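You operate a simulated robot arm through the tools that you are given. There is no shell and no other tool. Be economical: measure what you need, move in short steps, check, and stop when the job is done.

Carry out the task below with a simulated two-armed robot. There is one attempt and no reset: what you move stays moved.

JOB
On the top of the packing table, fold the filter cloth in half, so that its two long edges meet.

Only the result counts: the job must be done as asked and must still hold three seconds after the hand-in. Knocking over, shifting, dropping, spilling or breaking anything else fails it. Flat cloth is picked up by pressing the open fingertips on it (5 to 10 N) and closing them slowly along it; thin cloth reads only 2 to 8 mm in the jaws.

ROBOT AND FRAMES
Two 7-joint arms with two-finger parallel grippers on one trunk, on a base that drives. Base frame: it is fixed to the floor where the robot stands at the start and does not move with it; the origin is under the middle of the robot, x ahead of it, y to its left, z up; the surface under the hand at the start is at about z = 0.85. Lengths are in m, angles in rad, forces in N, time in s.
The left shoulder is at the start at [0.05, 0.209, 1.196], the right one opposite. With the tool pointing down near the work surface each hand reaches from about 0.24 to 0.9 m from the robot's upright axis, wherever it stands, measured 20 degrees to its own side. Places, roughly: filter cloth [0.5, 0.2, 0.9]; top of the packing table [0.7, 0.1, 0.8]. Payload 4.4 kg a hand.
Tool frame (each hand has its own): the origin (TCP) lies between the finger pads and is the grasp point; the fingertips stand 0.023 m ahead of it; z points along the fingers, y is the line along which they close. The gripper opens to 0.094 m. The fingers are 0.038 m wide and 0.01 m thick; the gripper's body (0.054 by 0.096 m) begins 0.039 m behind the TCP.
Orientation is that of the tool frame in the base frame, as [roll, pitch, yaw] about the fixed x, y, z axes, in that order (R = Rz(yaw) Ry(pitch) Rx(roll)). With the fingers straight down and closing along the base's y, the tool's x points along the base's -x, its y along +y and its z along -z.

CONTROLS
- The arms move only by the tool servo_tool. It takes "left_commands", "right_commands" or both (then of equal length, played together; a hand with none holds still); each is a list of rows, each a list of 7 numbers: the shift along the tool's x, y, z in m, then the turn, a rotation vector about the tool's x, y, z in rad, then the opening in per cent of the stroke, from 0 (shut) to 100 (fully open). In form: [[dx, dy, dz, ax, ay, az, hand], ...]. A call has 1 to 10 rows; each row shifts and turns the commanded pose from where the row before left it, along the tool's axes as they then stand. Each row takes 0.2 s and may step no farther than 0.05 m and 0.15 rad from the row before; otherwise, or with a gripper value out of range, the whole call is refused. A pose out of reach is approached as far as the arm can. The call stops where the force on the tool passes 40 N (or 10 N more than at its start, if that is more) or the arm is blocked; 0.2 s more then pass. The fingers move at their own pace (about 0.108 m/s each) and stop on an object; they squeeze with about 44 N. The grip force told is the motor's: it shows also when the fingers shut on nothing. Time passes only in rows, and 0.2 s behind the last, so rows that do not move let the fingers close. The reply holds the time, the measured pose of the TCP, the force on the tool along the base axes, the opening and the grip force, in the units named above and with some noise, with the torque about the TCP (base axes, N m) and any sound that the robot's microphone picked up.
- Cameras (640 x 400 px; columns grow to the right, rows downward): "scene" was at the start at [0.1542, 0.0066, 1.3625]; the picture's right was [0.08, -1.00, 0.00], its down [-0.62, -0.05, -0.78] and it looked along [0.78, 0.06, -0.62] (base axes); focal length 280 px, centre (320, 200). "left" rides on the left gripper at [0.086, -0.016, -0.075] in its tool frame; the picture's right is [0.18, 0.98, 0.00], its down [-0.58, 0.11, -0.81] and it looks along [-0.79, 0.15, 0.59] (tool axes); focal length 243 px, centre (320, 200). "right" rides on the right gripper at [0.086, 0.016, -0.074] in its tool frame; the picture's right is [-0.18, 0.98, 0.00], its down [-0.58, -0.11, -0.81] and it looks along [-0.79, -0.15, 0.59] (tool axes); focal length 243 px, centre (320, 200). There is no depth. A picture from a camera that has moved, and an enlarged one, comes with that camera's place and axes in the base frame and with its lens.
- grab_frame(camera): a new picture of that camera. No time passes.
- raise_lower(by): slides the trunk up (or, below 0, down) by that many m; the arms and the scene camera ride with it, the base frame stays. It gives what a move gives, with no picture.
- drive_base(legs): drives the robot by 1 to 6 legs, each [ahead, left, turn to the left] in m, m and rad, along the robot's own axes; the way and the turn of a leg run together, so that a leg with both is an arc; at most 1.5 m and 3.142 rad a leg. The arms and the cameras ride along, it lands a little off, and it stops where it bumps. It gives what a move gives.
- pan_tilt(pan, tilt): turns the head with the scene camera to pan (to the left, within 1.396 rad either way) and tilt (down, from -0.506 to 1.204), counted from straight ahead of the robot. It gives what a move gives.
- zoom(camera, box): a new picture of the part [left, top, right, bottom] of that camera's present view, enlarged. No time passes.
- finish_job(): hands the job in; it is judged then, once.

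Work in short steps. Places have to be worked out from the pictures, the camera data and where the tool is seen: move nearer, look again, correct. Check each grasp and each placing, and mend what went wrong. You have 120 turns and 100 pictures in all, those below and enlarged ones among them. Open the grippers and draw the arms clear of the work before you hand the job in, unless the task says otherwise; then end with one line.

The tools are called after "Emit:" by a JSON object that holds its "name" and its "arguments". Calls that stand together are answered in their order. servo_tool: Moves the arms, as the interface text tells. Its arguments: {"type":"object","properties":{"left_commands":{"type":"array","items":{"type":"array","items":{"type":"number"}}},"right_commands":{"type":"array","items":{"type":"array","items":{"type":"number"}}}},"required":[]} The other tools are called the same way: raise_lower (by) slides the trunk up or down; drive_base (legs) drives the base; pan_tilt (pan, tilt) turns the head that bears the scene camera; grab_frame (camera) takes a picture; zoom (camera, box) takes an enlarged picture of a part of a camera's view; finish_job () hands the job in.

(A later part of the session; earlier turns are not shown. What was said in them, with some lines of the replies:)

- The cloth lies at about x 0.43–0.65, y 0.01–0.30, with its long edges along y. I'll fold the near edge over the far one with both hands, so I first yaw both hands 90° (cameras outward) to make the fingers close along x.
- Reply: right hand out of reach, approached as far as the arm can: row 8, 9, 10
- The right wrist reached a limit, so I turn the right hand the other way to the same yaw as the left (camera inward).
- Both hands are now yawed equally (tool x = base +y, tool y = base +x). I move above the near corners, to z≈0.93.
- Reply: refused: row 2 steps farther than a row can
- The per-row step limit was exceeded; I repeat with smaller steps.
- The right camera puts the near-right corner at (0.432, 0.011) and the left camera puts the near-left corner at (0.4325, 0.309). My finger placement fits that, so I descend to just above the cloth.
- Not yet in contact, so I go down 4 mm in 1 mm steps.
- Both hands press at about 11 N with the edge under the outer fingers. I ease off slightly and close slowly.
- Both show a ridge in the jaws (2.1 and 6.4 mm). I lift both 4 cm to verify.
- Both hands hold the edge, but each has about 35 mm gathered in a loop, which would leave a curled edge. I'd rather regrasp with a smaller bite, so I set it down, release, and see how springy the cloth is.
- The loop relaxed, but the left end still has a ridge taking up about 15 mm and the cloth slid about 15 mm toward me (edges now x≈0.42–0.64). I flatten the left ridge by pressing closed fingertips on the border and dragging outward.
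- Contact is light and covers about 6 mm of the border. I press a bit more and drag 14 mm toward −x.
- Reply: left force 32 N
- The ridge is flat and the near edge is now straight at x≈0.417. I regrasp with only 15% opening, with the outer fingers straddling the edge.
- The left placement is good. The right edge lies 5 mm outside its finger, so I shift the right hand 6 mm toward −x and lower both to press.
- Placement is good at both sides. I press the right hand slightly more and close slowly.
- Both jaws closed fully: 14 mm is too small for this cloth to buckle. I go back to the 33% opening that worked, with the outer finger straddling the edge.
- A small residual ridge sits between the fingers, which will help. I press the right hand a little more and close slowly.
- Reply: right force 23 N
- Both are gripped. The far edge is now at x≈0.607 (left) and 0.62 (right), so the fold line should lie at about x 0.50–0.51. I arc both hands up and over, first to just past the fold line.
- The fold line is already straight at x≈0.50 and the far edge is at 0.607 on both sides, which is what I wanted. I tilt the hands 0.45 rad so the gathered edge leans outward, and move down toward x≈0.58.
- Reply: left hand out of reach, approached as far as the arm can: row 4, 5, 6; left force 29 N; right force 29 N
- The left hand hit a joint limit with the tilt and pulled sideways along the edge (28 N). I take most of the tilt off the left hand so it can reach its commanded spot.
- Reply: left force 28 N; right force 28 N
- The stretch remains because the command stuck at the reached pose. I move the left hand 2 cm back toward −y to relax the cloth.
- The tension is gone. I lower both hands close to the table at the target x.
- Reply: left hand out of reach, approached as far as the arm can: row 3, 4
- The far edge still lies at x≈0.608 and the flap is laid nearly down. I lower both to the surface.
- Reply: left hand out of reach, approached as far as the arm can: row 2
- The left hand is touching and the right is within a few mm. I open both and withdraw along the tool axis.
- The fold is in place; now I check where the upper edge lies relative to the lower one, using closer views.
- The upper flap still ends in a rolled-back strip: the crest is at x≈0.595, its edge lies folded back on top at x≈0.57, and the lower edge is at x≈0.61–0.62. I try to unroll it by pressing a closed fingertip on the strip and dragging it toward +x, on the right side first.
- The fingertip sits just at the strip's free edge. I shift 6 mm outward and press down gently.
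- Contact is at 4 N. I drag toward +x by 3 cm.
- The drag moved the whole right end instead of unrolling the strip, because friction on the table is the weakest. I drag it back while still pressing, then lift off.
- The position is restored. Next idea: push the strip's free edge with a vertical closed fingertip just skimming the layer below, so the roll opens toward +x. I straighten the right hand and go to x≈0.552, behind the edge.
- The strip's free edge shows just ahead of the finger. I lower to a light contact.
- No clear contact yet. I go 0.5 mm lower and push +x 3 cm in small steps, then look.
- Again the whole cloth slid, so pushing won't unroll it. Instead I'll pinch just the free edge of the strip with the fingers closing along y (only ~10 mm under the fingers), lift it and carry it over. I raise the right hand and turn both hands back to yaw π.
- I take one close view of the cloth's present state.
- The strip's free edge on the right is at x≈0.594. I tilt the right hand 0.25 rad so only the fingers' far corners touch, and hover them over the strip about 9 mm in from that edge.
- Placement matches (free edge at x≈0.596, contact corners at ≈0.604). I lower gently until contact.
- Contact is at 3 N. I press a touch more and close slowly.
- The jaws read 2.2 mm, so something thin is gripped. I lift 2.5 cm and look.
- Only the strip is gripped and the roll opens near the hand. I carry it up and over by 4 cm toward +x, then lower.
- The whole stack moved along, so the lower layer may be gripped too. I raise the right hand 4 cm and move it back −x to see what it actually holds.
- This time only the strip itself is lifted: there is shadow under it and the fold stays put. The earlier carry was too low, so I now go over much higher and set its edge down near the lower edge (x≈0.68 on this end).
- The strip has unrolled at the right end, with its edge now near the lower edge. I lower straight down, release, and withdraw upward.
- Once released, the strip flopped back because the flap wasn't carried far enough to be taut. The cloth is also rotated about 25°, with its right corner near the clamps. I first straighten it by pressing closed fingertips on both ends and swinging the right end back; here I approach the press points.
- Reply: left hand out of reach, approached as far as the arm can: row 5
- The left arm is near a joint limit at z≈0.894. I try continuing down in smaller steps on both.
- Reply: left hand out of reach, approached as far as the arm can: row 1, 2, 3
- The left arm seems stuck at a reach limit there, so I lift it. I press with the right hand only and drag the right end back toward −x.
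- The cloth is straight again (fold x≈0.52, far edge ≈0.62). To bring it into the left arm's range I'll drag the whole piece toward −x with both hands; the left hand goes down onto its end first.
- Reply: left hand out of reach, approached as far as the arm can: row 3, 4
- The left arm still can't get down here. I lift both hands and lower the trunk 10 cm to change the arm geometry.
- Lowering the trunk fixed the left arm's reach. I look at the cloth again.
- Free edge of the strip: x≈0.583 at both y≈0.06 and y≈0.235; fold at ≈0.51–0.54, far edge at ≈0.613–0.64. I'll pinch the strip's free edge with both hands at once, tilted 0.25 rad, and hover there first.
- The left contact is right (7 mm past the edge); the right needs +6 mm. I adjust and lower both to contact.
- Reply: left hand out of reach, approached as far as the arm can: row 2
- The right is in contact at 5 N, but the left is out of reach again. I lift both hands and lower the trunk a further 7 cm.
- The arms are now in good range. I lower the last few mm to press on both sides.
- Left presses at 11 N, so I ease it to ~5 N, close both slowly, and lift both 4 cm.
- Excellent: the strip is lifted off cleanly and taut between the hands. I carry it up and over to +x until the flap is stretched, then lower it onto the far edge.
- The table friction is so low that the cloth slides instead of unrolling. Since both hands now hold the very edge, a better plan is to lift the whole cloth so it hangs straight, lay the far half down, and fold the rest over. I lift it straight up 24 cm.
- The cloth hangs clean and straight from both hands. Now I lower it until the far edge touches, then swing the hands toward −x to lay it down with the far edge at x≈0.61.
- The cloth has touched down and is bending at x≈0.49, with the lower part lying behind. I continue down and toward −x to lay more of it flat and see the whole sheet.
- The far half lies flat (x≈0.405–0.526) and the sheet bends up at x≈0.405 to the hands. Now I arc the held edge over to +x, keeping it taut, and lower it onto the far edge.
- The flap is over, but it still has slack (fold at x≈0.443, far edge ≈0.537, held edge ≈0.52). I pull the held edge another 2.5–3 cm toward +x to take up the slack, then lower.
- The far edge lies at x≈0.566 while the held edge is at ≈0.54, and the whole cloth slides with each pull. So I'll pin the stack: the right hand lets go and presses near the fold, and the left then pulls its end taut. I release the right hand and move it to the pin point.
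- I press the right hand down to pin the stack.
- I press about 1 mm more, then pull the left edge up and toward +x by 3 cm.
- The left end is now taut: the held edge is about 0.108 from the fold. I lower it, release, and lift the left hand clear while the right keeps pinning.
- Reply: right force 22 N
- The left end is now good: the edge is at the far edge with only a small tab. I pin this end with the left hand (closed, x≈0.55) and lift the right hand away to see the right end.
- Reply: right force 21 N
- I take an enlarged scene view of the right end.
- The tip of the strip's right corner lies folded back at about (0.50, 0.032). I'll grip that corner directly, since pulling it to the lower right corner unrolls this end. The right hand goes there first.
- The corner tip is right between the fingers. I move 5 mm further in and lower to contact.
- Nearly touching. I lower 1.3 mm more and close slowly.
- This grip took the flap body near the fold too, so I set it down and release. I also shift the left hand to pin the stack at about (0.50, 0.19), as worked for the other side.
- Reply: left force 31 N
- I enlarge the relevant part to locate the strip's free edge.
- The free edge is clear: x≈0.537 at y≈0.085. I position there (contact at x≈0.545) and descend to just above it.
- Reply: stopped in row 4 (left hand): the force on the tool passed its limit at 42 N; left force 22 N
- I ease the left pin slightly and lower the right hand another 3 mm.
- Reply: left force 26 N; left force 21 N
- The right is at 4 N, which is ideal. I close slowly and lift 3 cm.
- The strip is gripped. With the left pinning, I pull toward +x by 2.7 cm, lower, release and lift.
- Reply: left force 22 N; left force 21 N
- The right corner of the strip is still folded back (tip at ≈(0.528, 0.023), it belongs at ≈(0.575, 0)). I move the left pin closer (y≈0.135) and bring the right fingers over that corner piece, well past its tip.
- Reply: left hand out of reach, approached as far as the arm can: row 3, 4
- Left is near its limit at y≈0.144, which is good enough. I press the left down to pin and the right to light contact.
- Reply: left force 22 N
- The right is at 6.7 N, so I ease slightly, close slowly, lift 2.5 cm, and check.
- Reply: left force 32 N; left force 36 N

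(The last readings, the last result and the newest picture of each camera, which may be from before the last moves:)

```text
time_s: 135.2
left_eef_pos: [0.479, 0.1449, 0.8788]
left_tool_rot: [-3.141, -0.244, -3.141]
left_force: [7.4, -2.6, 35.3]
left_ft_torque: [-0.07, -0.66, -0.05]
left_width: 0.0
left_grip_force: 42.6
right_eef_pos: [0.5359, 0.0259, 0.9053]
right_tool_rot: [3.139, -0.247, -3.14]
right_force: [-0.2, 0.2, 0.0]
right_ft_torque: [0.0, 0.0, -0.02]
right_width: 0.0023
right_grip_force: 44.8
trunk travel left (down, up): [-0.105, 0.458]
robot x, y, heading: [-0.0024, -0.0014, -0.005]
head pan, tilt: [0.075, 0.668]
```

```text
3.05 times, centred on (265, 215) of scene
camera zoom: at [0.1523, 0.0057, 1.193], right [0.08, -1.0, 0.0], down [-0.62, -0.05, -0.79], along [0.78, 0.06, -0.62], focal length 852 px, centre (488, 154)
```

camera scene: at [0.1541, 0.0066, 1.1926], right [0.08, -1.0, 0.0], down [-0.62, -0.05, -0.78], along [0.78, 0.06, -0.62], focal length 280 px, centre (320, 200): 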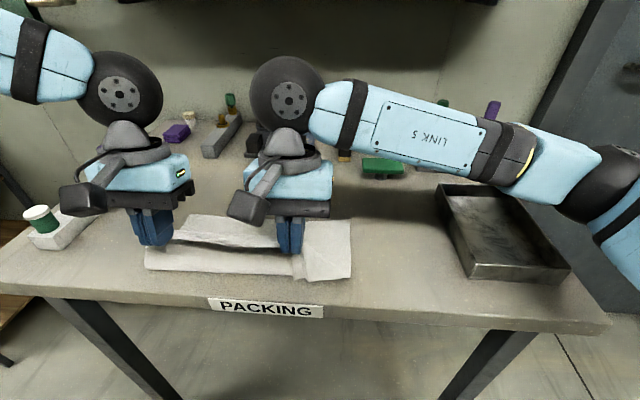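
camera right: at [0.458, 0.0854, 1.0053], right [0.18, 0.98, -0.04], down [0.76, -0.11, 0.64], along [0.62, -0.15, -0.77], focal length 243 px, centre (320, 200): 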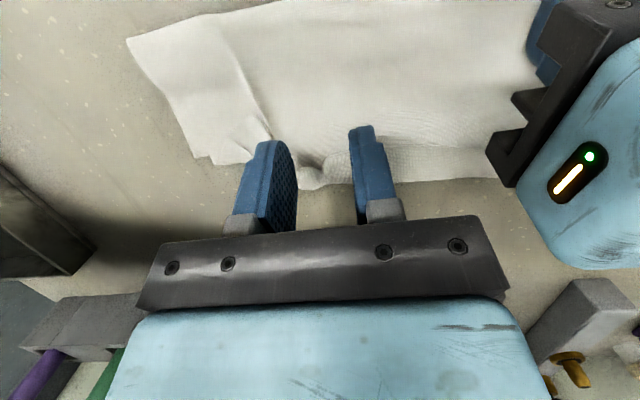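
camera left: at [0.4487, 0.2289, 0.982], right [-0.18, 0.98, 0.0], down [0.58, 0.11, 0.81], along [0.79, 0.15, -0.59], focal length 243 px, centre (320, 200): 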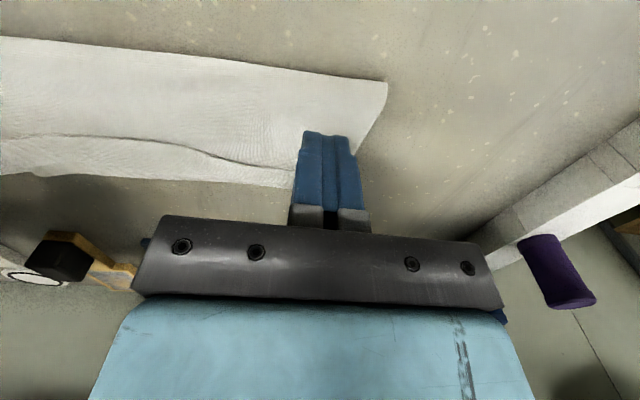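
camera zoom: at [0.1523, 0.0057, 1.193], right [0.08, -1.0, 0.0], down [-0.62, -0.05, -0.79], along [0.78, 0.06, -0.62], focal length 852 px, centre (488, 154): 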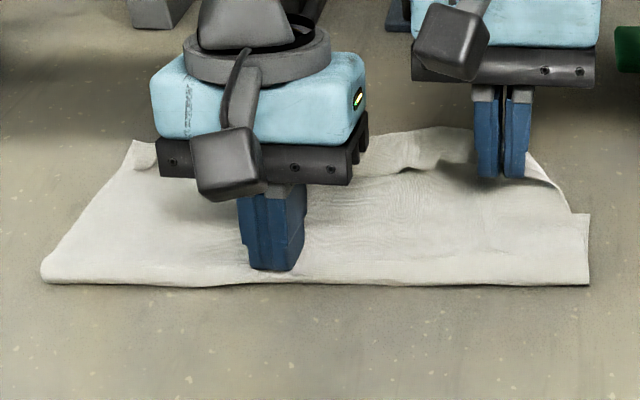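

The right corner piece is gripped cleanly. The lower layer's right end is too short, about 0.06 instead of 0.11, so the fold is skewed there. First I carry this corner to x≈0.59 and release it; after that I'll draw the lower layer's right end outward.

Emit:
{"name": "servo_tool", "arguments": {"left_commands": [[0.0001, 0, -0.0006, 0, 0, 0, 0], [0, 0, 0, 0, 0, 0, 0], [0, 0, 0, 0, 0, 0, 0], [0, 0, 0, 0, 0, 0, 0], [0, 0, 0, 0, 0, 0, 0], [0, 0, 0, 0, 0, 0, 0], [0, 0, 0, 0, 0, 0, 0], [0, 0, 0, 0, 0, 0, 0], [0, 0, 0, 0, 0, 0, 0], [0, 0, 0, 0, 0, 0, 0]], "right_commands": [[-0.0145, -0.0035, -0.0037, 0, 0, 0, 0], [-0.0145, -0.0035, -0.0037, 0, 0, 0, 0], [-0.0145, -0.0035, -0.0037, 0, 0, 0, 0], [-0.0031, 0, 0.0121, 0, 0, 0, 0], [-0.0031, 0, 0.0121, 0, 0, 0, 0], [0, 0, 0, 0, 0, 0, 10], [0, 0, 0, 0, 0, 0, 22], [0, 0, 0, 0, 0, 0, 33], [0.005, 0, -0.0195, 0, 0, 0, 33], [0.01, 0, -0.039, 0, 0, 0, 33]]}}

```text
time_s: 137.4
left_eef_pos: [0.4799, 0.1458, 0.8772]
left_tool_rot: [-3.141, -0.247, -3.142]
left_force: [-2.4, -0.6, 17.4]
left_ft_torque: [-0.01, -0.13, -0.02]
left_width: 0.0001
left_grip_force: 42.1
right_eef_pos: [0.5814, 0.0175, 0.9401]
right_tool_rot: [-3.141, -0.25, -3.137]
right_force: [0.6, -0.3, -0.6]
right_ft_torque: [-0.01, -0.01, 0.03]
right_width: 0.0311
right_grip_force: 0.2
trunk travel left (down, up): [-0.105, 0.458]
robot x, y, heading: [-0.0038, -0.0012, -0.002]
head pan, tilt: [0.075, 0.668]
```

I move the right hand aside and look at the result; pictures are scarce, so this is one careful view.

Emit:
{"name": "servo_tool", "arguments": {"right_commands": [[0.0258, -0.027, 0.0066, 0, 0, 0, 0], [0.0258, -0.027, 0.0066, 0, 0, 0, 0], [0.0258, -0.027, 0.0066, 0, 0, 0, 0], [0, -0.03, -0.03, 0, 0, 0, 0], [0, 0, 0, 0, 0, 0, 0]]}}

Emit:
{"name": "zoom", "arguments": {"camera": "scene", "box": [160, 150, 370, 280]}}

```text
time_s: 138.7
left_eef_pos: [0.4796, 0.1453, 0.8796]
left_tool_rot: [-3.141, -0.246, -3.14]
left_force: [-1.8, 0.4, 13.8]
left_ft_torque: [-0.01, -0.09, 0.0]
left_width: 0.0
left_grip_force: 42.6
right_eef_pos: [0.5078, -0.0948, 0.9699]
right_tool_rot: [-3.142, -0.25, -3.137]
right_force: [0.3, -0.1, 0.6]
right_ft_torque: [0.01, -0.01, -0.02]
right_width: 0.0002
right_grip_force: 42.5
trunk travel left (down, up): [-0.105, 0.458]
robot x, y, heading: [-0.0008, 0.0007, -0.002]
head pan, tilt: [0.075, 0.668]
```

```text
3.05 times, centred on (265, 215) of scene
camera zoom: at [0.153, 0.0063, 1.1927], right [0.08, -1.0, 0.0], down [-0.62, -0.05, -0.79], along [0.78, 0.06, -0.62], focal length 852 px, centre (488, 154)
```

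zoom: 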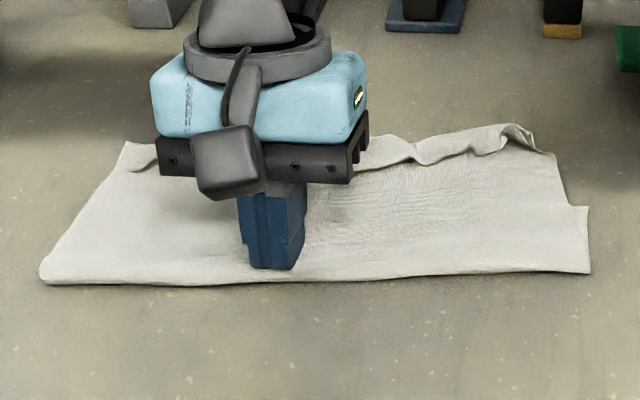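

The flap's right end now reaches x≈0.614, while the lower layer's right end stops at x≈0.538, with about 1 cm of it visible along the side at y≈−0.02. I'll press on that visible border and drag it +x by ~5.5 cm, with the left hand still pinning.

Emit:
{"name": "servo_tool", "arguments": {"right_commands": [[0, 0.0325, 0, 0, 0, 0, 0], [0, 0.0325, 0, 0, 0, 0, 0], [-0.0139, 0, 0.0403, 0, 0, 0, 0], [-0.0139, 0, 0.0403, 0, 0, 0, 0], [-0.0012, 0, 0.005, 0, 0, 0, 0], [0, 0, 0, 0, 0, 0, 0]]}}

Emit:
{"name": "servo_tool", "arguments": {"right_commands": [[-0.0003, 0, 0.0012, 0, 0, 0, 0], [-0.0003, 0, 0.001, 0, 0, 0, 0], [0, 0, 0, 0, 0, 0, 0]]}}

```text
time_s: 140.1
left_eef_pos: [0.4794, 0.1456, 0.8782]
left_tool_rot: [-3.138, -0.244, -3.141]
left_force: [0.0, 0.0, 13.4]
left_ft_torque: [0.02, -0.14, 0.0]
left_width: 0.0
left_grip_force: 42.5
right_eef_pos: [0.5153, -0.0295, 0.8782]
right_tool_rot: [3.141, -0.249, -3.139]
right_force: [-0.5, 0.0, 0.8]
right_ft_torque: [-0.01, 0.0, 0.0]
right_width: 0.0
right_grip_force: 42.2
trunk travel left (down, up): [-0.105, 0.458]
robot x, y, heading: [-0.0012, -0.0009, -0.004]
head pan, tilt: [0.075, 0.668]
```

```text
time_s: 140.8
left_eef_pos: [0.4799, 0.1463, 0.8782]
left_tool_rot: [-3.141, -0.243, 3.142]
left_force: [1.0, 0.2, 5.2]
left_ft_torque: [0.01, -0.09, -0.05]
left_width: 0.0
left_grip_force: 42.6
right_eef_pos: [0.5164, -0.0296, 0.8767]
right_tool_rot: [3.14, -0.245, -3.138]
right_force: [5.4, -0.2, 24.0]
right_ft_torque: [0.15, -0.44, -0.04]
right_width: 0.0
right_grip_force: 42.4
trunk travel left (down, up): [-0.105, 0.458]
robot x, y, heading: [-0.0003, 0.0008, -0.001]
head pan, tilt: [0.075, 0.668]
```

The right presses too hard, so I ease it, firm up the left pin, and drag +x in 5 mm steps.

Emit:
{"name": "servo_tool", "arguments": {"left_commands": [[-0.0001, 0, 0.0006, 0, 0, 0, 0], [0, 0, 0, 0, 0, 0, 0], [0, 0, 0, 0, 0, 0, 0], [0, 0, 0, 0, 0, 0, 0], [0, 0, 0, 0, 0, 0, 0], [0, 0, 0, 0, 0, 0, 0], [0, 0, 0, 0, 0, 0, 0], [0, 0, 0, 0, 0, 0, 0], [0, 0, 0, 0, 0, 0, 0], [0, 0, 0, 0, 0, 0, 0]], "right_commands": [[0.0002, 0, -0.0008, 0, 0, 0, 0], [-0.0058, 0, -0.0015, 0, 0, 0, 0], [-0.0058, 0, -0.0015, 0, 0, 0, 0], [-0.0058, 0, -0.0015, 0, 0, 0, 0], [-0.0058, 0, -0.0015, 0, 0, 0, 0], [-0.0058, 0, -0.0015, 0, 0, 0, 0], [-0.0058, 0, -0.0015, 0, 0, 0, 0], [-0.0058, 0, -0.0015, 0, 0, 0, 0], [-0.0058, 0, -0.0015, 0, 0, 0, 0], [-0.0058, 0, -0.0015, 0, 0, 0, 0]]}}

```text
time_s: 143.1
left_eef_pos: [0.4788, 0.1458, 0.8776]
left_tool_rot: [-3.14, -0.243, -3.141]
left_force: [1.9, -3.5, 8.5]
left_ft_torque: [-0.1, -0.18, -0.02]
left_width: 0.0004
left_grip_force: 42.3
right_eef_pos: [0.5682, -0.0279, 0.8775]
right_tool_rot: [3.141, -0.247, -3.139]
right_force: [-7.3, 6.3, 19.2]
right_ft_torque: [0.28, 0.0, 0.13]
right_width: 0.0
right_grip_force: 42.6
trunk travel left (down, up): [-0.105, 0.458]
robot x, y, heading: [0.0026, -0.0003, -0.004]
head pan, tilt: [0.075, 0.668]
```

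The border moved with the finger (7 N drag). I lift both hands well clear so that my last picture shows the whole cloth.

Emit:
{"name": "servo_tool", "arguments": {"left_commands": [[0.005, 0, -0.0195, 0, 0, 0, 0], [0.01, 0, -0.039, 0, 0, 0, 0], [0.01, 0, -0.039, 0, 0, 0, 0], [0, 0.045, -0.01, 0, 0, 0, 0], [0, 0.045, -0.01, 0, 0, 0, 0], [0, 0.045, 0, 0, 0, 0, 0], [0, 0.045, 0, 0, 0, 0, 0], [0, 0, 0, 0, 0, 0, 0]], "right_commands": [[0.005, 0, -0.0195, 0, 0, 0, 0], [0.01, 0, -0.039, 0, 0, 0, 0], [0.01, 0, -0.039, 0, 0, 0, 0], [0, -0.045, -0.01, 0, 0, 0, 0], [0, -0.045, -0.01, 0, 0, 0, 0], [0, -0.02, 0, 0, 0, 0, 0], [0, 0, 0, 0, 0, 0, 0], [0, 0, 0, 0, 0, 0, 0]]}}

Emit:
{"name": "zoom", "arguments": {"camera": "scene", "box": [160, 150, 370, 280]}}

```text
time_s: 144.8
left_eef_pos: [0.4842, 0.3256, 1.0]
left_tool_rot: [-3.141, -0.247, 3.141]
left_force: [0.4, -0.4, -0.4]
left_ft_torque: [0.0, -0.03, -0.02]
left_width: 0.0001
left_grip_force: 42.3
right_eef_pos: [0.575, -0.1405, 0.9946]
right_tool_rot: [-3.141, -0.251, -3.14]
right_force: [1.0, 0.1, -0.2]
right_ft_torque: [0.06, 0.01, -0.02]
right_width: 0.0
right_grip_force: 42.3
trunk travel left (down, up): [-0.105, 0.458]
robot x, y, heading: [-0.0004, -0.0004, 0.003]
head pan, tilt: [0.075, 0.668]
```

```text
3.05 times, centred on (265, 215) of scene
camera zoom: at [0.1545, 0.006, 1.1925], right [0.08, -1.0, 0.0], down [-0.62, -0.05, -0.78], along [0.78, 0.06, -0.62], focal length 852 px, centre (488, 154)
```

zoom: 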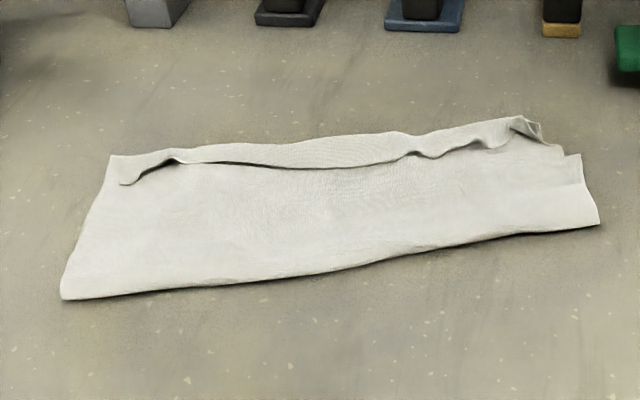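

My pictures are used up. The last view shows the fold is made but the upper edge is still curled back about 3 cm, so I'll mend it by touch from known positions. The right pins the stack near (0.535, 0.07); the left goes over the strip's free edge at y≈0.195.

Emit:
{"name": "servo_tool", "arguments": {"left_commands": [[-0.0191, -0.0433, -0.0049, 0, 0, 0, 33], [-0.0191, -0.0433, -0.0049, 0, 0, 0, 33], [-0.019, -0.0434, -0.0048, 0, 0, 0, 33], [0, 0, 0, 0, 0, 0, 33], [0, 0, 0, 0, 0, 0, 33], [-0.0094, 0, 0.0368, 0, 0, 0, 33], [-0.0094, 0, 0.0368, 0, 0, 0, 33], [-0.0094, 0, 0.0365, 0, 0, 0, 33], [0, 0, 0, 0, 0, 0, 33]], "right_commands": [[0.0103, 0.042, 0.0026, 0, 0, 0, 0], [0.0103, 0.042, 0.0026, 0, 0, 0, 0], [0.0103, 0.042, 0.0026, 0, 0, 0, 0], [0.0103, 0.042, 0.0026, 0, 0, 0, 0], [0.0103, 0.042, 0.0026, 0, 0, 0, 0], [-0.0091, 0, 0.0355, 0, 0, 0, 0], [-0.0091, 0, 0.0355, 0, 0, 0, 0], [-0.0091, 0, 0.0355, 0, 0, 0, 0], [0, 0, 0, 0, 0, 0, 0]]}}

```text
time_s: 146.8
left_eef_pos: [0.544, 0.195, 0.883]
left_tool_rot: [-3.14, -0.246, -3.142]
left_force: [0.3, -0.2, -0.2]
left_ft_torque: [0.04, -0.01, 0.03]
left_width: 0.0309
left_grip_force: 0.0
right_eef_pos: [0.5219, 0.0711, 0.883]
right_tool_rot: [3.14, -0.248, -3.14]
right_force: [0.3, -0.6, -0.3]
right_ft_torque: [-0.01, 0.01, -0.01]
right_width: 0.0001
right_grip_force: 42.3
trunk travel left (down, up): [-0.105, 0.458]
robot x, y, heading: [-0.0014, -0.0008, -0.004]
head pan, tilt: [0.075, 0.668]
```

Both hover as planned. I lower the right to pin and the left toward light contact.

Emit:
{"name": "servo_tool", "arguments": {"left_commands": [[-0.0003, 0, 0.001, 0, 0, 0, 33], [-0.0003, 0, 0.001, 0, 0, 0, 33], [-0.0002, 0, 0.001, 0, 0, 0, 33], [0, 0, 0, 0, 0, 0, 33]], "right_commands": [[-0.0005, 0, 0.002, 0, 0, 0, 0], [-0.0005, 0, 0.002, 0, 0, 0, 0], [-0.0003, 0, 0.0012, 0, 0, 0, 0], [0, 0, 0, 0, 0, 0, 0]]}}

```text
time_s: 147.8
left_eef_pos: [0.5441, 0.1966, 0.8802]
left_tool_rot: [-3.138, -0.249, 3.141]
left_force: [-0.4, 0.1, -0.2]
left_ft_torque: [-0.03, -0.01, -0.03]
left_width: 0.0311
left_grip_force: 0.1
right_eef_pos: [0.5207, 0.0711, 0.878]
right_tool_rot: [-3.14, -0.251, -3.14]
right_force: [0.3, -0.5, 0.2]
right_ft_torque: [-0.02, 0.0, 0.01]
right_width: 0.0
right_grip_force: 42.7
trunk travel left (down, up): [-0.105, 0.458]
robot x, y, heading: [-0.0005, -0.0021, 0.0]
head pan, tilt: [0.075, 0.668]
```

Emit:
{"name": "servo_tool", "arguments": {"left_commands": [[-0.0003, 0, 0.001, 0, 0, 0, 33], [-0.0002, 0, 0.0007, 0, 0, 0, 33], [0, 0, 0, 0, 0, 0, 33]], "right_commands": [[-0.0003, 0, 0.001, 0, 0, 0, 0], [-0.0003, 0, 0.001, 0, 0, 0, 0], [0, 0, 0, 0, 0, 0, 0]]}}

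```text
time_s: 148.7
left_eef_pos: [0.5437, 0.1956, 0.8797]
left_tool_rot: [-3.139, -0.246, 3.141]
left_force: [-0.7, -0.6, -0.8]
left_ft_torque: [-0.01, 0.02, -0.05]
left_width: 0.0312
left_grip_force: 0.1
right_eef_pos: [0.5206, 0.0704, 0.8792]
right_tool_rot: [3.141, -0.249, -3.14]
right_force: [0.8, -1.4, 7.8]
right_ft_torque: [0.02, -0.12, -0.03]
right_width: 0.0
right_grip_force: 42.8
trunk travel left (down, up): [-0.105, 0.458]
robot x, y, heading: [-0.0007, 0.0016, -0.002]
head pan, tilt: [0.075, 0.668]
```

The right pin holds at 8 N. The left is not touching yet, so I lower it another 1.5 mm and firm up the pin.

Emit:
{"name": "servo_tool", "arguments": {"left_commands": [[-0.0003, 0, 0.001, 0, 0, 0, 33], [-0.0001, 0, 0.0006, 0, 0, 0, 33], [0, 0, 0, 0, 0, 0, 33]], "right_commands": [[-0.0001, 0, 0.0005, 0, 0, 0, 0], [0, 0, 0, 0, 0, 0, 0], [0, 0, 0, 0, 0, 0, 0]]}}

```text
time_s: 149.4
left_eef_pos: [0.5442, 0.1955, 0.8775]
left_tool_rot: [-3.14, -0.245, 3.141]
left_force: [-0.4, 1.9, 6.2]
left_ft_torque: [0.06, -0.09, 0.04]
left_width: 0.0312
left_grip_force: 0.4
right_eef_pos: [0.5202, 0.0696, 0.879]
right_tool_rot: [3.14, -0.25, -3.141]
right_force: [2.8, 0.3, 8.9]
right_ft_torque: [0.01, -0.19, -0.02]
right_width: 0.0002
right_grip_force: 42.3
trunk travel left (down, up): [-0.105, 0.458]
robot x, y, heading: [-0.001, 0.0027, 0.003]
head pan, tilt: [0.075, 0.668]
```

The left presses at 6 N. I close it slowly, lift 2.5 cm, and read the jaw width.

Emit:
{"name": "servo_tool", "arguments": {"left_commands": [[0, 0, -0.0002, 0, 0, 0, 29], [0, 0, 0, 0, 0, 0, 25], [0, 0, 0, 0, 0, 0, 21], [0, 0, 0, 0, 0, 0, 17], [0, 0, 0, 0, 0, 0, 13], [0, 0, 0, 0, 0, 0, 9], [0, 0, 0, 0, 0, 0, 5], [0, 0, 0, 0, 0, 0, 0], [0, 0, 0, 0, 0, 0, 0], [0, 0, 0, 0, 0, 0, 0]]}}

Emit:
{"name": "servo_tool", "arguments": {"left_commands": [[0.0025, 0, -0.0097, 0, 0, 0, 0], [0.0025, 0, -0.0097, 0, 0, 0, 0], [0.0012, 0, -0.0049, 0, 0, 0, 0], [0, 0, 0, 0, 0, 0, 0]], "right_commands": [[-0.0001, 0, 0.0004, 0, 0, 0, 0], [0, 0, 0, 0, 0, 0, 0], [0, 0, 0, 0, 0, 0, 0], [0, 0, 0, 0, 0, 0, 0]]}}

```text
time_s: 151.7
left_eef_pos: [0.544, 0.1958, 0.8784]
left_tool_rot: [3.141, -0.247, 3.141]
left_force: [-0.3, -0.9, 7.4]
left_ft_torque: [-0.04, -0.09, -0.01]
left_width: 0.0021
left_grip_force: 44.3
right_eef_pos: [0.5216, 0.0707, 0.8793]
right_tool_rot: [-3.141, -0.251, -3.14]
right_force: [2.8, 1.5, 11.2]
right_ft_torque: [0.05, -0.21, 0.05]
right_width: 0.0001
right_grip_force: 42.7
trunk travel left (down, up): [-0.105, 0.458]
robot x, y, heading: [-0.0016, 0.0006, -0.002]
head pan, tilt: [0.075, 0.668]
```

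```text
time_s: 152.7
left_eef_pos: [0.5436, 0.1956, 0.902]
left_tool_rot: [-3.141, -0.246, 3.14]
left_force: [0.4, -1.6, 0.1]
left_ft_torque: [-0.06, 0.01, 0.03]
left_width: 0.0017
left_grip_force: 43.8
right_eef_pos: [0.5207, 0.0705, 0.8783]
right_tool_rot: [-3.14, -0.247, -3.14]
right_force: [4.3, 2.7, 20.8]
right_ft_torque: [0.07, -0.36, 0.02]
right_width: 0.0
right_grip_force: 42.6
trunk travel left (down, up): [-0.105, 0.458]
robot x, y, heading: [0.0023, -0.0035, -0.003]
head pan, tilt: [0.075, 0.668]
```

It's gripped at 1.7 mm. I pull +x by 3.3 cm with the right pinning, lower, release and rise.

Emit:
{"name": "servo_tool", "arguments": {"left_commands": [[-0.0107, 0, -0.0027, 0, 0, 0, 0], [-0.0107, 0, -0.0027, 0, 0, 0, 0], [-0.0107, 0, -0.0027, 0, 0, 0, 0], [-0.0029, 0, 0.0116, 0, 0, 0, 0], [-0.0027, 0, 0.0108, 0, 0, 0, 0], [0, 0, 0, 0, 0, 0, 10], [0, 0, 0, 0, 0, 0, 22], [0, 0, 0, 0, 0, 0, 33], [0.005, 0, -0.0195, 0, 0, 0, 33], [0.01, 0, -0.039, 0, 0, 0, 33]]}}

```text
time_s: 154.8
left_eef_pos: [0.576, 0.195, 0.9416]
left_tool_rot: [3.141, -0.246, -3.14]
left_force: [0.0, -0.3, 0.4]
left_ft_torque: [0.02, 0.01, -0.02]
left_width: 0.0313
left_grip_force: 0.1
right_eef_pos: [0.5201, 0.0705, 0.879]
right_tool_rot: [-3.142, -0.25, -3.141]
right_force: [2.0, 0.2, 26.0]
right_ft_torque: [0.03, -0.36, 0.0]
right_width: 0.0002
right_grip_force: 42.3
trunk travel left (down, up): [-0.105, 0.458]
robot x, y, heading: [0.0024, -0.0033, 0.001]
head pan, tilt: [0.075, 0.668]
```

Next I mend the right part. The left hand moves to pin at about (0.52, 0.19) before the right lets go.

Emit:
{"name": "servo_tool", "arguments": {"left_commands": [[0.0339, -0.0025, 0.0087, 0, 0, 0, 0], [0.0339, -0.0025, 0.0087, 0, 0, 0, 0], [-0.0074, 0, 0.029, 0, 0, 0, 0], [-0.0074, 0, 0.029, 0, 0, 0, 0], [-0.0006, 0, 0.0024, 0, 0, 0, 0], [0, 0, 0, 0, 0, 0, 0]]}}

Emit:
{"name": "servo_tool", "arguments": {"left_commands": [[-0.0003, 0, 0.001, 0, 0, 0, 0], [0, 0, 0, 0, 0, 0, 0]]}}

```text
time_s: 156.2
left_eef_pos: [0.5058, 0.1914, 0.878]
left_tool_rot: [-3.139, -0.245, -3.141]
left_force: [-3.1, 0.7, 13.3]
left_ft_torque: [0.0, -0.11, 0.01]
left_width: 0.0001
left_grip_force: 42.0
right_eef_pos: [0.5188, 0.0706, 0.8787]
right_tool_rot: [3.141, -0.247, -3.139]
right_force: [0.3, 0.0, 15.5]
right_ft_torque: [0.03, -0.17, 0.01]
right_width: 0.0002
right_grip_force: 42.5
trunk travel left (down, up): [-0.105, 0.458]
robot x, y, heading: [-0.0024, 0.0008, 0.001]
head pan, tilt: [0.075, 0.668]
```

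```text
time_s: 156.8
left_eef_pos: [0.5048, 0.1905, 0.8784]
left_tool_rot: [-3.14, -0.241, 3.141]
left_force: [-4.3, 3.2, 28.8]
left_ft_torque: [0.02, -0.3, 0.03]
left_width: 0.0004
left_grip_force: 42.3
right_eef_pos: [0.5191, 0.07, 0.879]
right_tool_rot: [3.141, -0.247, -3.141]
right_force: [1.6, -0.2, 7.5]
right_ft_torque: [0.04, -0.15, -0.01]
right_width: 0.0
right_grip_force: 42.3
trunk travel left (down, up): [-0.105, 0.458]
robot x, y, heading: [-0.0021, 0.0014, 0.0]
head pan, tilt: [0.075, 0.668]
```

The left pins well. The right rises, opens, and goes over the strip's edge at y≈0.083 (contact x≈0.583).

Emit:
{"name": "servo_tool", "arguments": {"left_commands": [[0.0001, 0, -0.0004, 0, 0, 0, 0], [0, 0, 0, 0, 0, 0, 0], [0, 0, 0, 0, 0, 0, 0], [0, 0, 0, 0, 0, 0, 0], [0, 0, 0, 0, 0, 0, 0], [0, 0, 0, 0, 0, 0, 0], [0, 0, 0, 0, 0, 0, 0], [0, 0, 0, 0, 0, 0, 0]], "right_commands": [[0.005, 0, -0.0195, 0, 0, 0, 0], [0.0025, 0, -0.0097, 0, 0, 0, 33], [-0.0247, 0.0065, -0.0063, 0, 0, 0, 33], [-0.0247, 0.0065, -0.0063, 0, 0, 0, 33], [-0.0032, 0, 0.0126, 0, 0, 0, 33], [-0.0032, 0, 0.0126, 0, 0, 0, 33], [-0.0005, 0, 0.002, 0, 0, 0, 33], [0, 0, 0, 0, 0, 0, 33]]}}

Emit:
{"name": "servo_tool", "arguments": {"right_commands": [[-0.0002, 0, 0.001, 0, 0, 0, 33], [-0.0002, 0, 0.001, 0, 0, 0, 33], [0, 0, 0, 0, 0, 0, 33]]}}

```text
time_s: 158.7
left_eef_pos: [0.507, 0.1898, 0.8784]
left_tool_rot: [3.14, -0.242, 3.141]
left_force: [-3.6, 6.2, 39.7]
left_ft_torque: [0.1, -0.43, 0.11]
left_width: 0.0002
left_grip_force: 42.3
right_eef_pos: [0.5705, 0.0842, 0.8832]
right_tool_rot: [-3.141, -0.248, -3.141]
right_force: [0.0, -0.9, 0.4]
right_ft_torque: [-0.06, 0.03, 0.01]
right_width: 0.0311
right_grip_force: 0.0
trunk travel left (down, up): [-0.105, 0.458]
robot x, y, heading: [-0.0041, 0.0002, -0.002]
head pan, tilt: [0.075, 0.668]
```

```text
time_s: 159.4
left_eef_pos: [0.5063, 0.1905, 0.8787]
left_tool_rot: [-3.141, -0.243, 3.141]
left_force: [-1.8, 6.9, 41.2]
left_ft_torque: [0.13, -0.48, 0.07]
left_width: 0.0
left_grip_force: 42.5
right_eef_pos: [0.5693, 0.0841, 0.88]
right_tool_rot: [3.142, -0.246, -3.139]
right_force: [0.1, 0.2, -1.0]
right_ft_torque: [-0.02, 0.0, -0.02]
right_width: 0.031
right_grip_force: 0.1
trunk travel left (down, up): [-0.105, 0.458]
robot x, y, heading: [-0.0002, 0.0014, -0.001]
head pan, tilt: [0.075, 0.668]
```

The left pin has crept to 41 N, so I ease it by 1 mm. I lower the right 1.5 mm more.

Emit:
{"name": "servo_tool", "arguments": {"left_commands": [[0.0002, 0, -0.001, 0, 0, 0, 0], [0, 0, 0, 0, 0, 0, 0], [0, 0, 0, 0, 0, 0, 0]], "right_commands": [[-0.0002, 0, 0.001, 0, 0, 0, 33], [-0.0002, 0, 0.0006, 0, 0, 0, 33], [0, 0, 0, 0, 0, 0, 33]]}}

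```text
time_s: 160.2
left_eef_pos: [0.5055, 0.1905, 0.878]
left_tool_rot: [3.14, -0.243, -3.14]
left_force: [2.7, 5.9, 31.8]
left_ft_torque: [0.12, -0.46, 0.08]
left_width: 0.0002
left_grip_force: 42.3
right_eef_pos: [0.5703, 0.0839, 0.8778]
right_tool_rot: [3.138, -0.247, -3.138]
right_force: [-0.2, 0.8, 8.3]
right_ft_torque: [0.04, -0.11, -0.01]
right_width: 0.0311
right_grip_force: 0.0
trunk travel left (down, up): [-0.105, 0.458]
robot x, y, heading: [0.0026, 0.0004, 0.001]
head pan, tilt: [0.075, 0.668]
```

The right is at 8 N; I ease it to about 5 N, close slowly and lift.

Emit:
{"name": "servo_tool", "arguments": {"left_commands": [[0.0001, 0, -0.0006, 0, 0, 0, 0], [0, 0, 0, 0, 0, 0, 0], [0, 0, 0, 0, 0, 0, 0], [0, 0, 0, 0, 0, 0, 0], [0, 0, 0, 0, 0, 0, 0], [0, 0, 0, 0, 0, 0, 0], [0, 0, 0, 0, 0, 0, 0], [0, 0, 0, 0, 0, 0, 0], [0, 0, 0, 0, 0, 0, 0], [0, 0, 0, 0, 0, 0, 0]], "right_commands": [[0.0001, 0, -0.0003, 0, 0, 0, 29], [0, 0, 0, 0, 0, 0, 25], [0, 0, 0, 0, 0, 0, 21], [0, 0, 0, 0, 0, 0, 17], [0, 0, 0, 0, 0, 0, 13], [0, 0, 0, 0, 0, 0, 9], [0, 0, 0, 0, 0, 0, 5], [0, 0, 0, 0, 0, 0, 0], [0, 0, 0, 0, 0, 0, 0], [0, 0, 0, 0, 0, 0, 0]]}}

Emit:
{"name": "servo_tool", "arguments": {"right_commands": [[0.0025, 0, -0.0097, 0, 0, 0, 0], [0.0025, 0, -0.0097, 0, 0, 0, 0], [0.0012, 0, -0.0049, 0, 0, 0, 0], [0, 0, 0, 0, 0, 0, 0]]}}

```text
time_s: 162.4
left_eef_pos: [0.5057, 0.1913, 0.879]
left_tool_rot: [-3.141, -0.244, -3.141]
left_force: [0.0, 0.0, -0.3]
left_ft_torque: [0.0, 0.01, -0.06]
left_width: 0.0001
left_grip_force: 42.2
right_eef_pos: [0.5711, 0.084, 0.8793]
right_tool_rot: [-3.141, -0.246, -3.141]
right_force: [0.8, -3.4, 26.1]
right_ft_torque: [-0.06, -0.29, -0.04]
right_width: 0.003
right_grip_force: 44.3
trunk travel left (down, up): [-0.105, 0.458]
robot x, y, heading: [0.0011, 0.0013, -0.001]
head pan, tilt: [0.075, 0.668]
```

```text
time_s: 163.4
left_eef_pos: [0.5069, 0.1912, 0.8785]
left_tool_rot: [3.142, -0.245, 3.142]
left_force: [-0.7, -1.3, 10.8]
left_ft_torque: [-0.02, -0.14, 0.0]
left_width: 0.0
left_grip_force: 42.5
right_eef_pos: [0.5725, 0.0845, 0.9012]
right_tool_rot: [3.14, -0.25, -3.14]
right_force: [-0.1, 0.4, -0.4]
right_ft_torque: [0.0, 0.0, -0.01]
right_width: 0.0027
right_grip_force: 44.0
trunk travel left (down, up): [-0.105, 0.458]
robot x, y, heading: [0.0008, 0.0013, -0.003]
head pan, tilt: [0.075, 0.668]
```

It's gripped (2.7 mm). I pull +x by 2.8 cm, lower, release and rise.

Emit:
{"name": "servo_tool", "arguments": {"left_commands": [[0, 0, 0.0003, 0, 0, 0, 0], [0, 0, 0, 0, 0, 0, 0], [0, 0, 0, 0, 0, 0, 0], [0, 0, 0, 0, 0, 0, 0], [0, 0, 0, 0, 0, 0, 0], [0, 0, 0, 0, 0, 0, 0], [0, 0, 0, 0, 0, 0, 0], [0, 0, 0, 0, 0, 0, 0], [0, 0, 0, 0, 0, 0, 0], [0, 0, 0, 0, 0, 0, 0]], "right_commands": [[-0.009, 0, -0.0023, 0, 0, 0, 0], [-0.009, 0, -0.0023, 0, 0, 0, 0], [-0.0091, 0, -0.0023, 0, 0, 0, 0], [-0.0029, 0, 0.0111, 0, 0, 0, 0], [-0.0027, 0, 0.0106, 0, 0, 0, 0], [0, 0, 0, 0, 0, 0, 10], [0, 0, 0, 0, 0, 0, 22], [0, 0, 0, 0, 0, 0, 33], [0.005, 0, -0.0195, 0, 0, 0, 33], [0.01, 0, -0.039, 0, 0, 0, 33]]}}

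```text
time_s: 165.7
left_eef_pos: [0.5071, 0.1916, 0.8781]
left_tool_rot: [-3.141, -0.247, -3.141]
left_force: [-0.6, 0.2, 19.9]
left_ft_torque: [-0.04, -0.23, 0.01]
left_width: 0.0
left_grip_force: 42.1
right_eef_pos: [0.5976, 0.0824, 0.9408]
right_tool_rot: [3.141, -0.247, -3.14]
right_force: [0.3, 1.5, -0.9]
right_ft_torque: [0.03, 0.0, -0.01]
right_width: 0.031
right_grip_force: 0.0
trunk travel left (down, up): [-0.105, 0.458]
robot x, y, heading: [-0.0, 0.0052, 0.001]
head pan, tilt: [0.075, 0.668]
```

I can't see any more and further blind work would risk disturbing it. I lift both hands straight up and draw them clear, with the grippers open.

Emit:
{"name": "servo_tool", "arguments": {"left_commands": [[0.005, 0, -0.0195, 0, 0, 0, 0], [0.01, 0, -0.039, 0, 0, 0, 0], [0.01, 0, -0.039, 0, 0, 0, 50], [0.01, 0, -0.039, 0, 0, 0, 100], [0.02, 0.03, -0.02, 0, 0, 0, 100], [0.02, 0.03, 0, 0, 0, 0, 100], [0, 0, 0, 0, 0, 0, 100]], "right_commands": [[0.01, 0, -0.039, 0, 0, 0, 33], [0.01, 0, -0.039, 0, 0, 0, 33], [0.01, 0, -0.039, 0, 0, 0, 50], [0.03, -0.03, 0, 0, 0, 0, 100], [0.03, -0.03, 0, 0, 0, 0, 100], [0.02, -0.03, 0, 0, 0, 0, 100], [0, 0, 0, 0, 0, 0, 100]]}}

Emit:
{"name": "finish_job", "arguments": {}}

```text
time_s: 167.2
left_eef_pos: [0.4731, 0.252, 1.0472]
left_tool_rot: [-3.14, -0.249, -3.141]
left_force: [-0.1, -0.8, 0.0]
left_ft_torque: [0.03, 0.0, 0.05]
left_width: 0.0941
left_grip_force: 0.1
right_eef_pos: [0.5248, -0.0048, 1.0796]
right_tool_rot: [-3.14, -0.253, -3.14]
right_force: [-0.1, -0.2, -1.0]
right_ft_torque: [-0.02, -0.02, -0.02]
right_width: 0.094
right_grip_force: 0.1
trunk travel left (down, up): [-0.105, 0.458]
robot x, y, heading: [0.0051, -0.0019, 0.002]
head pan, tilt: [0.075, 0.668]
```

```text
The job is handed in.
```

The cloth is folded over lengthwise and handed in, but I can't confirm that its two long edges meet: my last picture showed the upper edge curled back about 3 cm and the fold skewed at the right end, and I made the final corrections without any pictures left.
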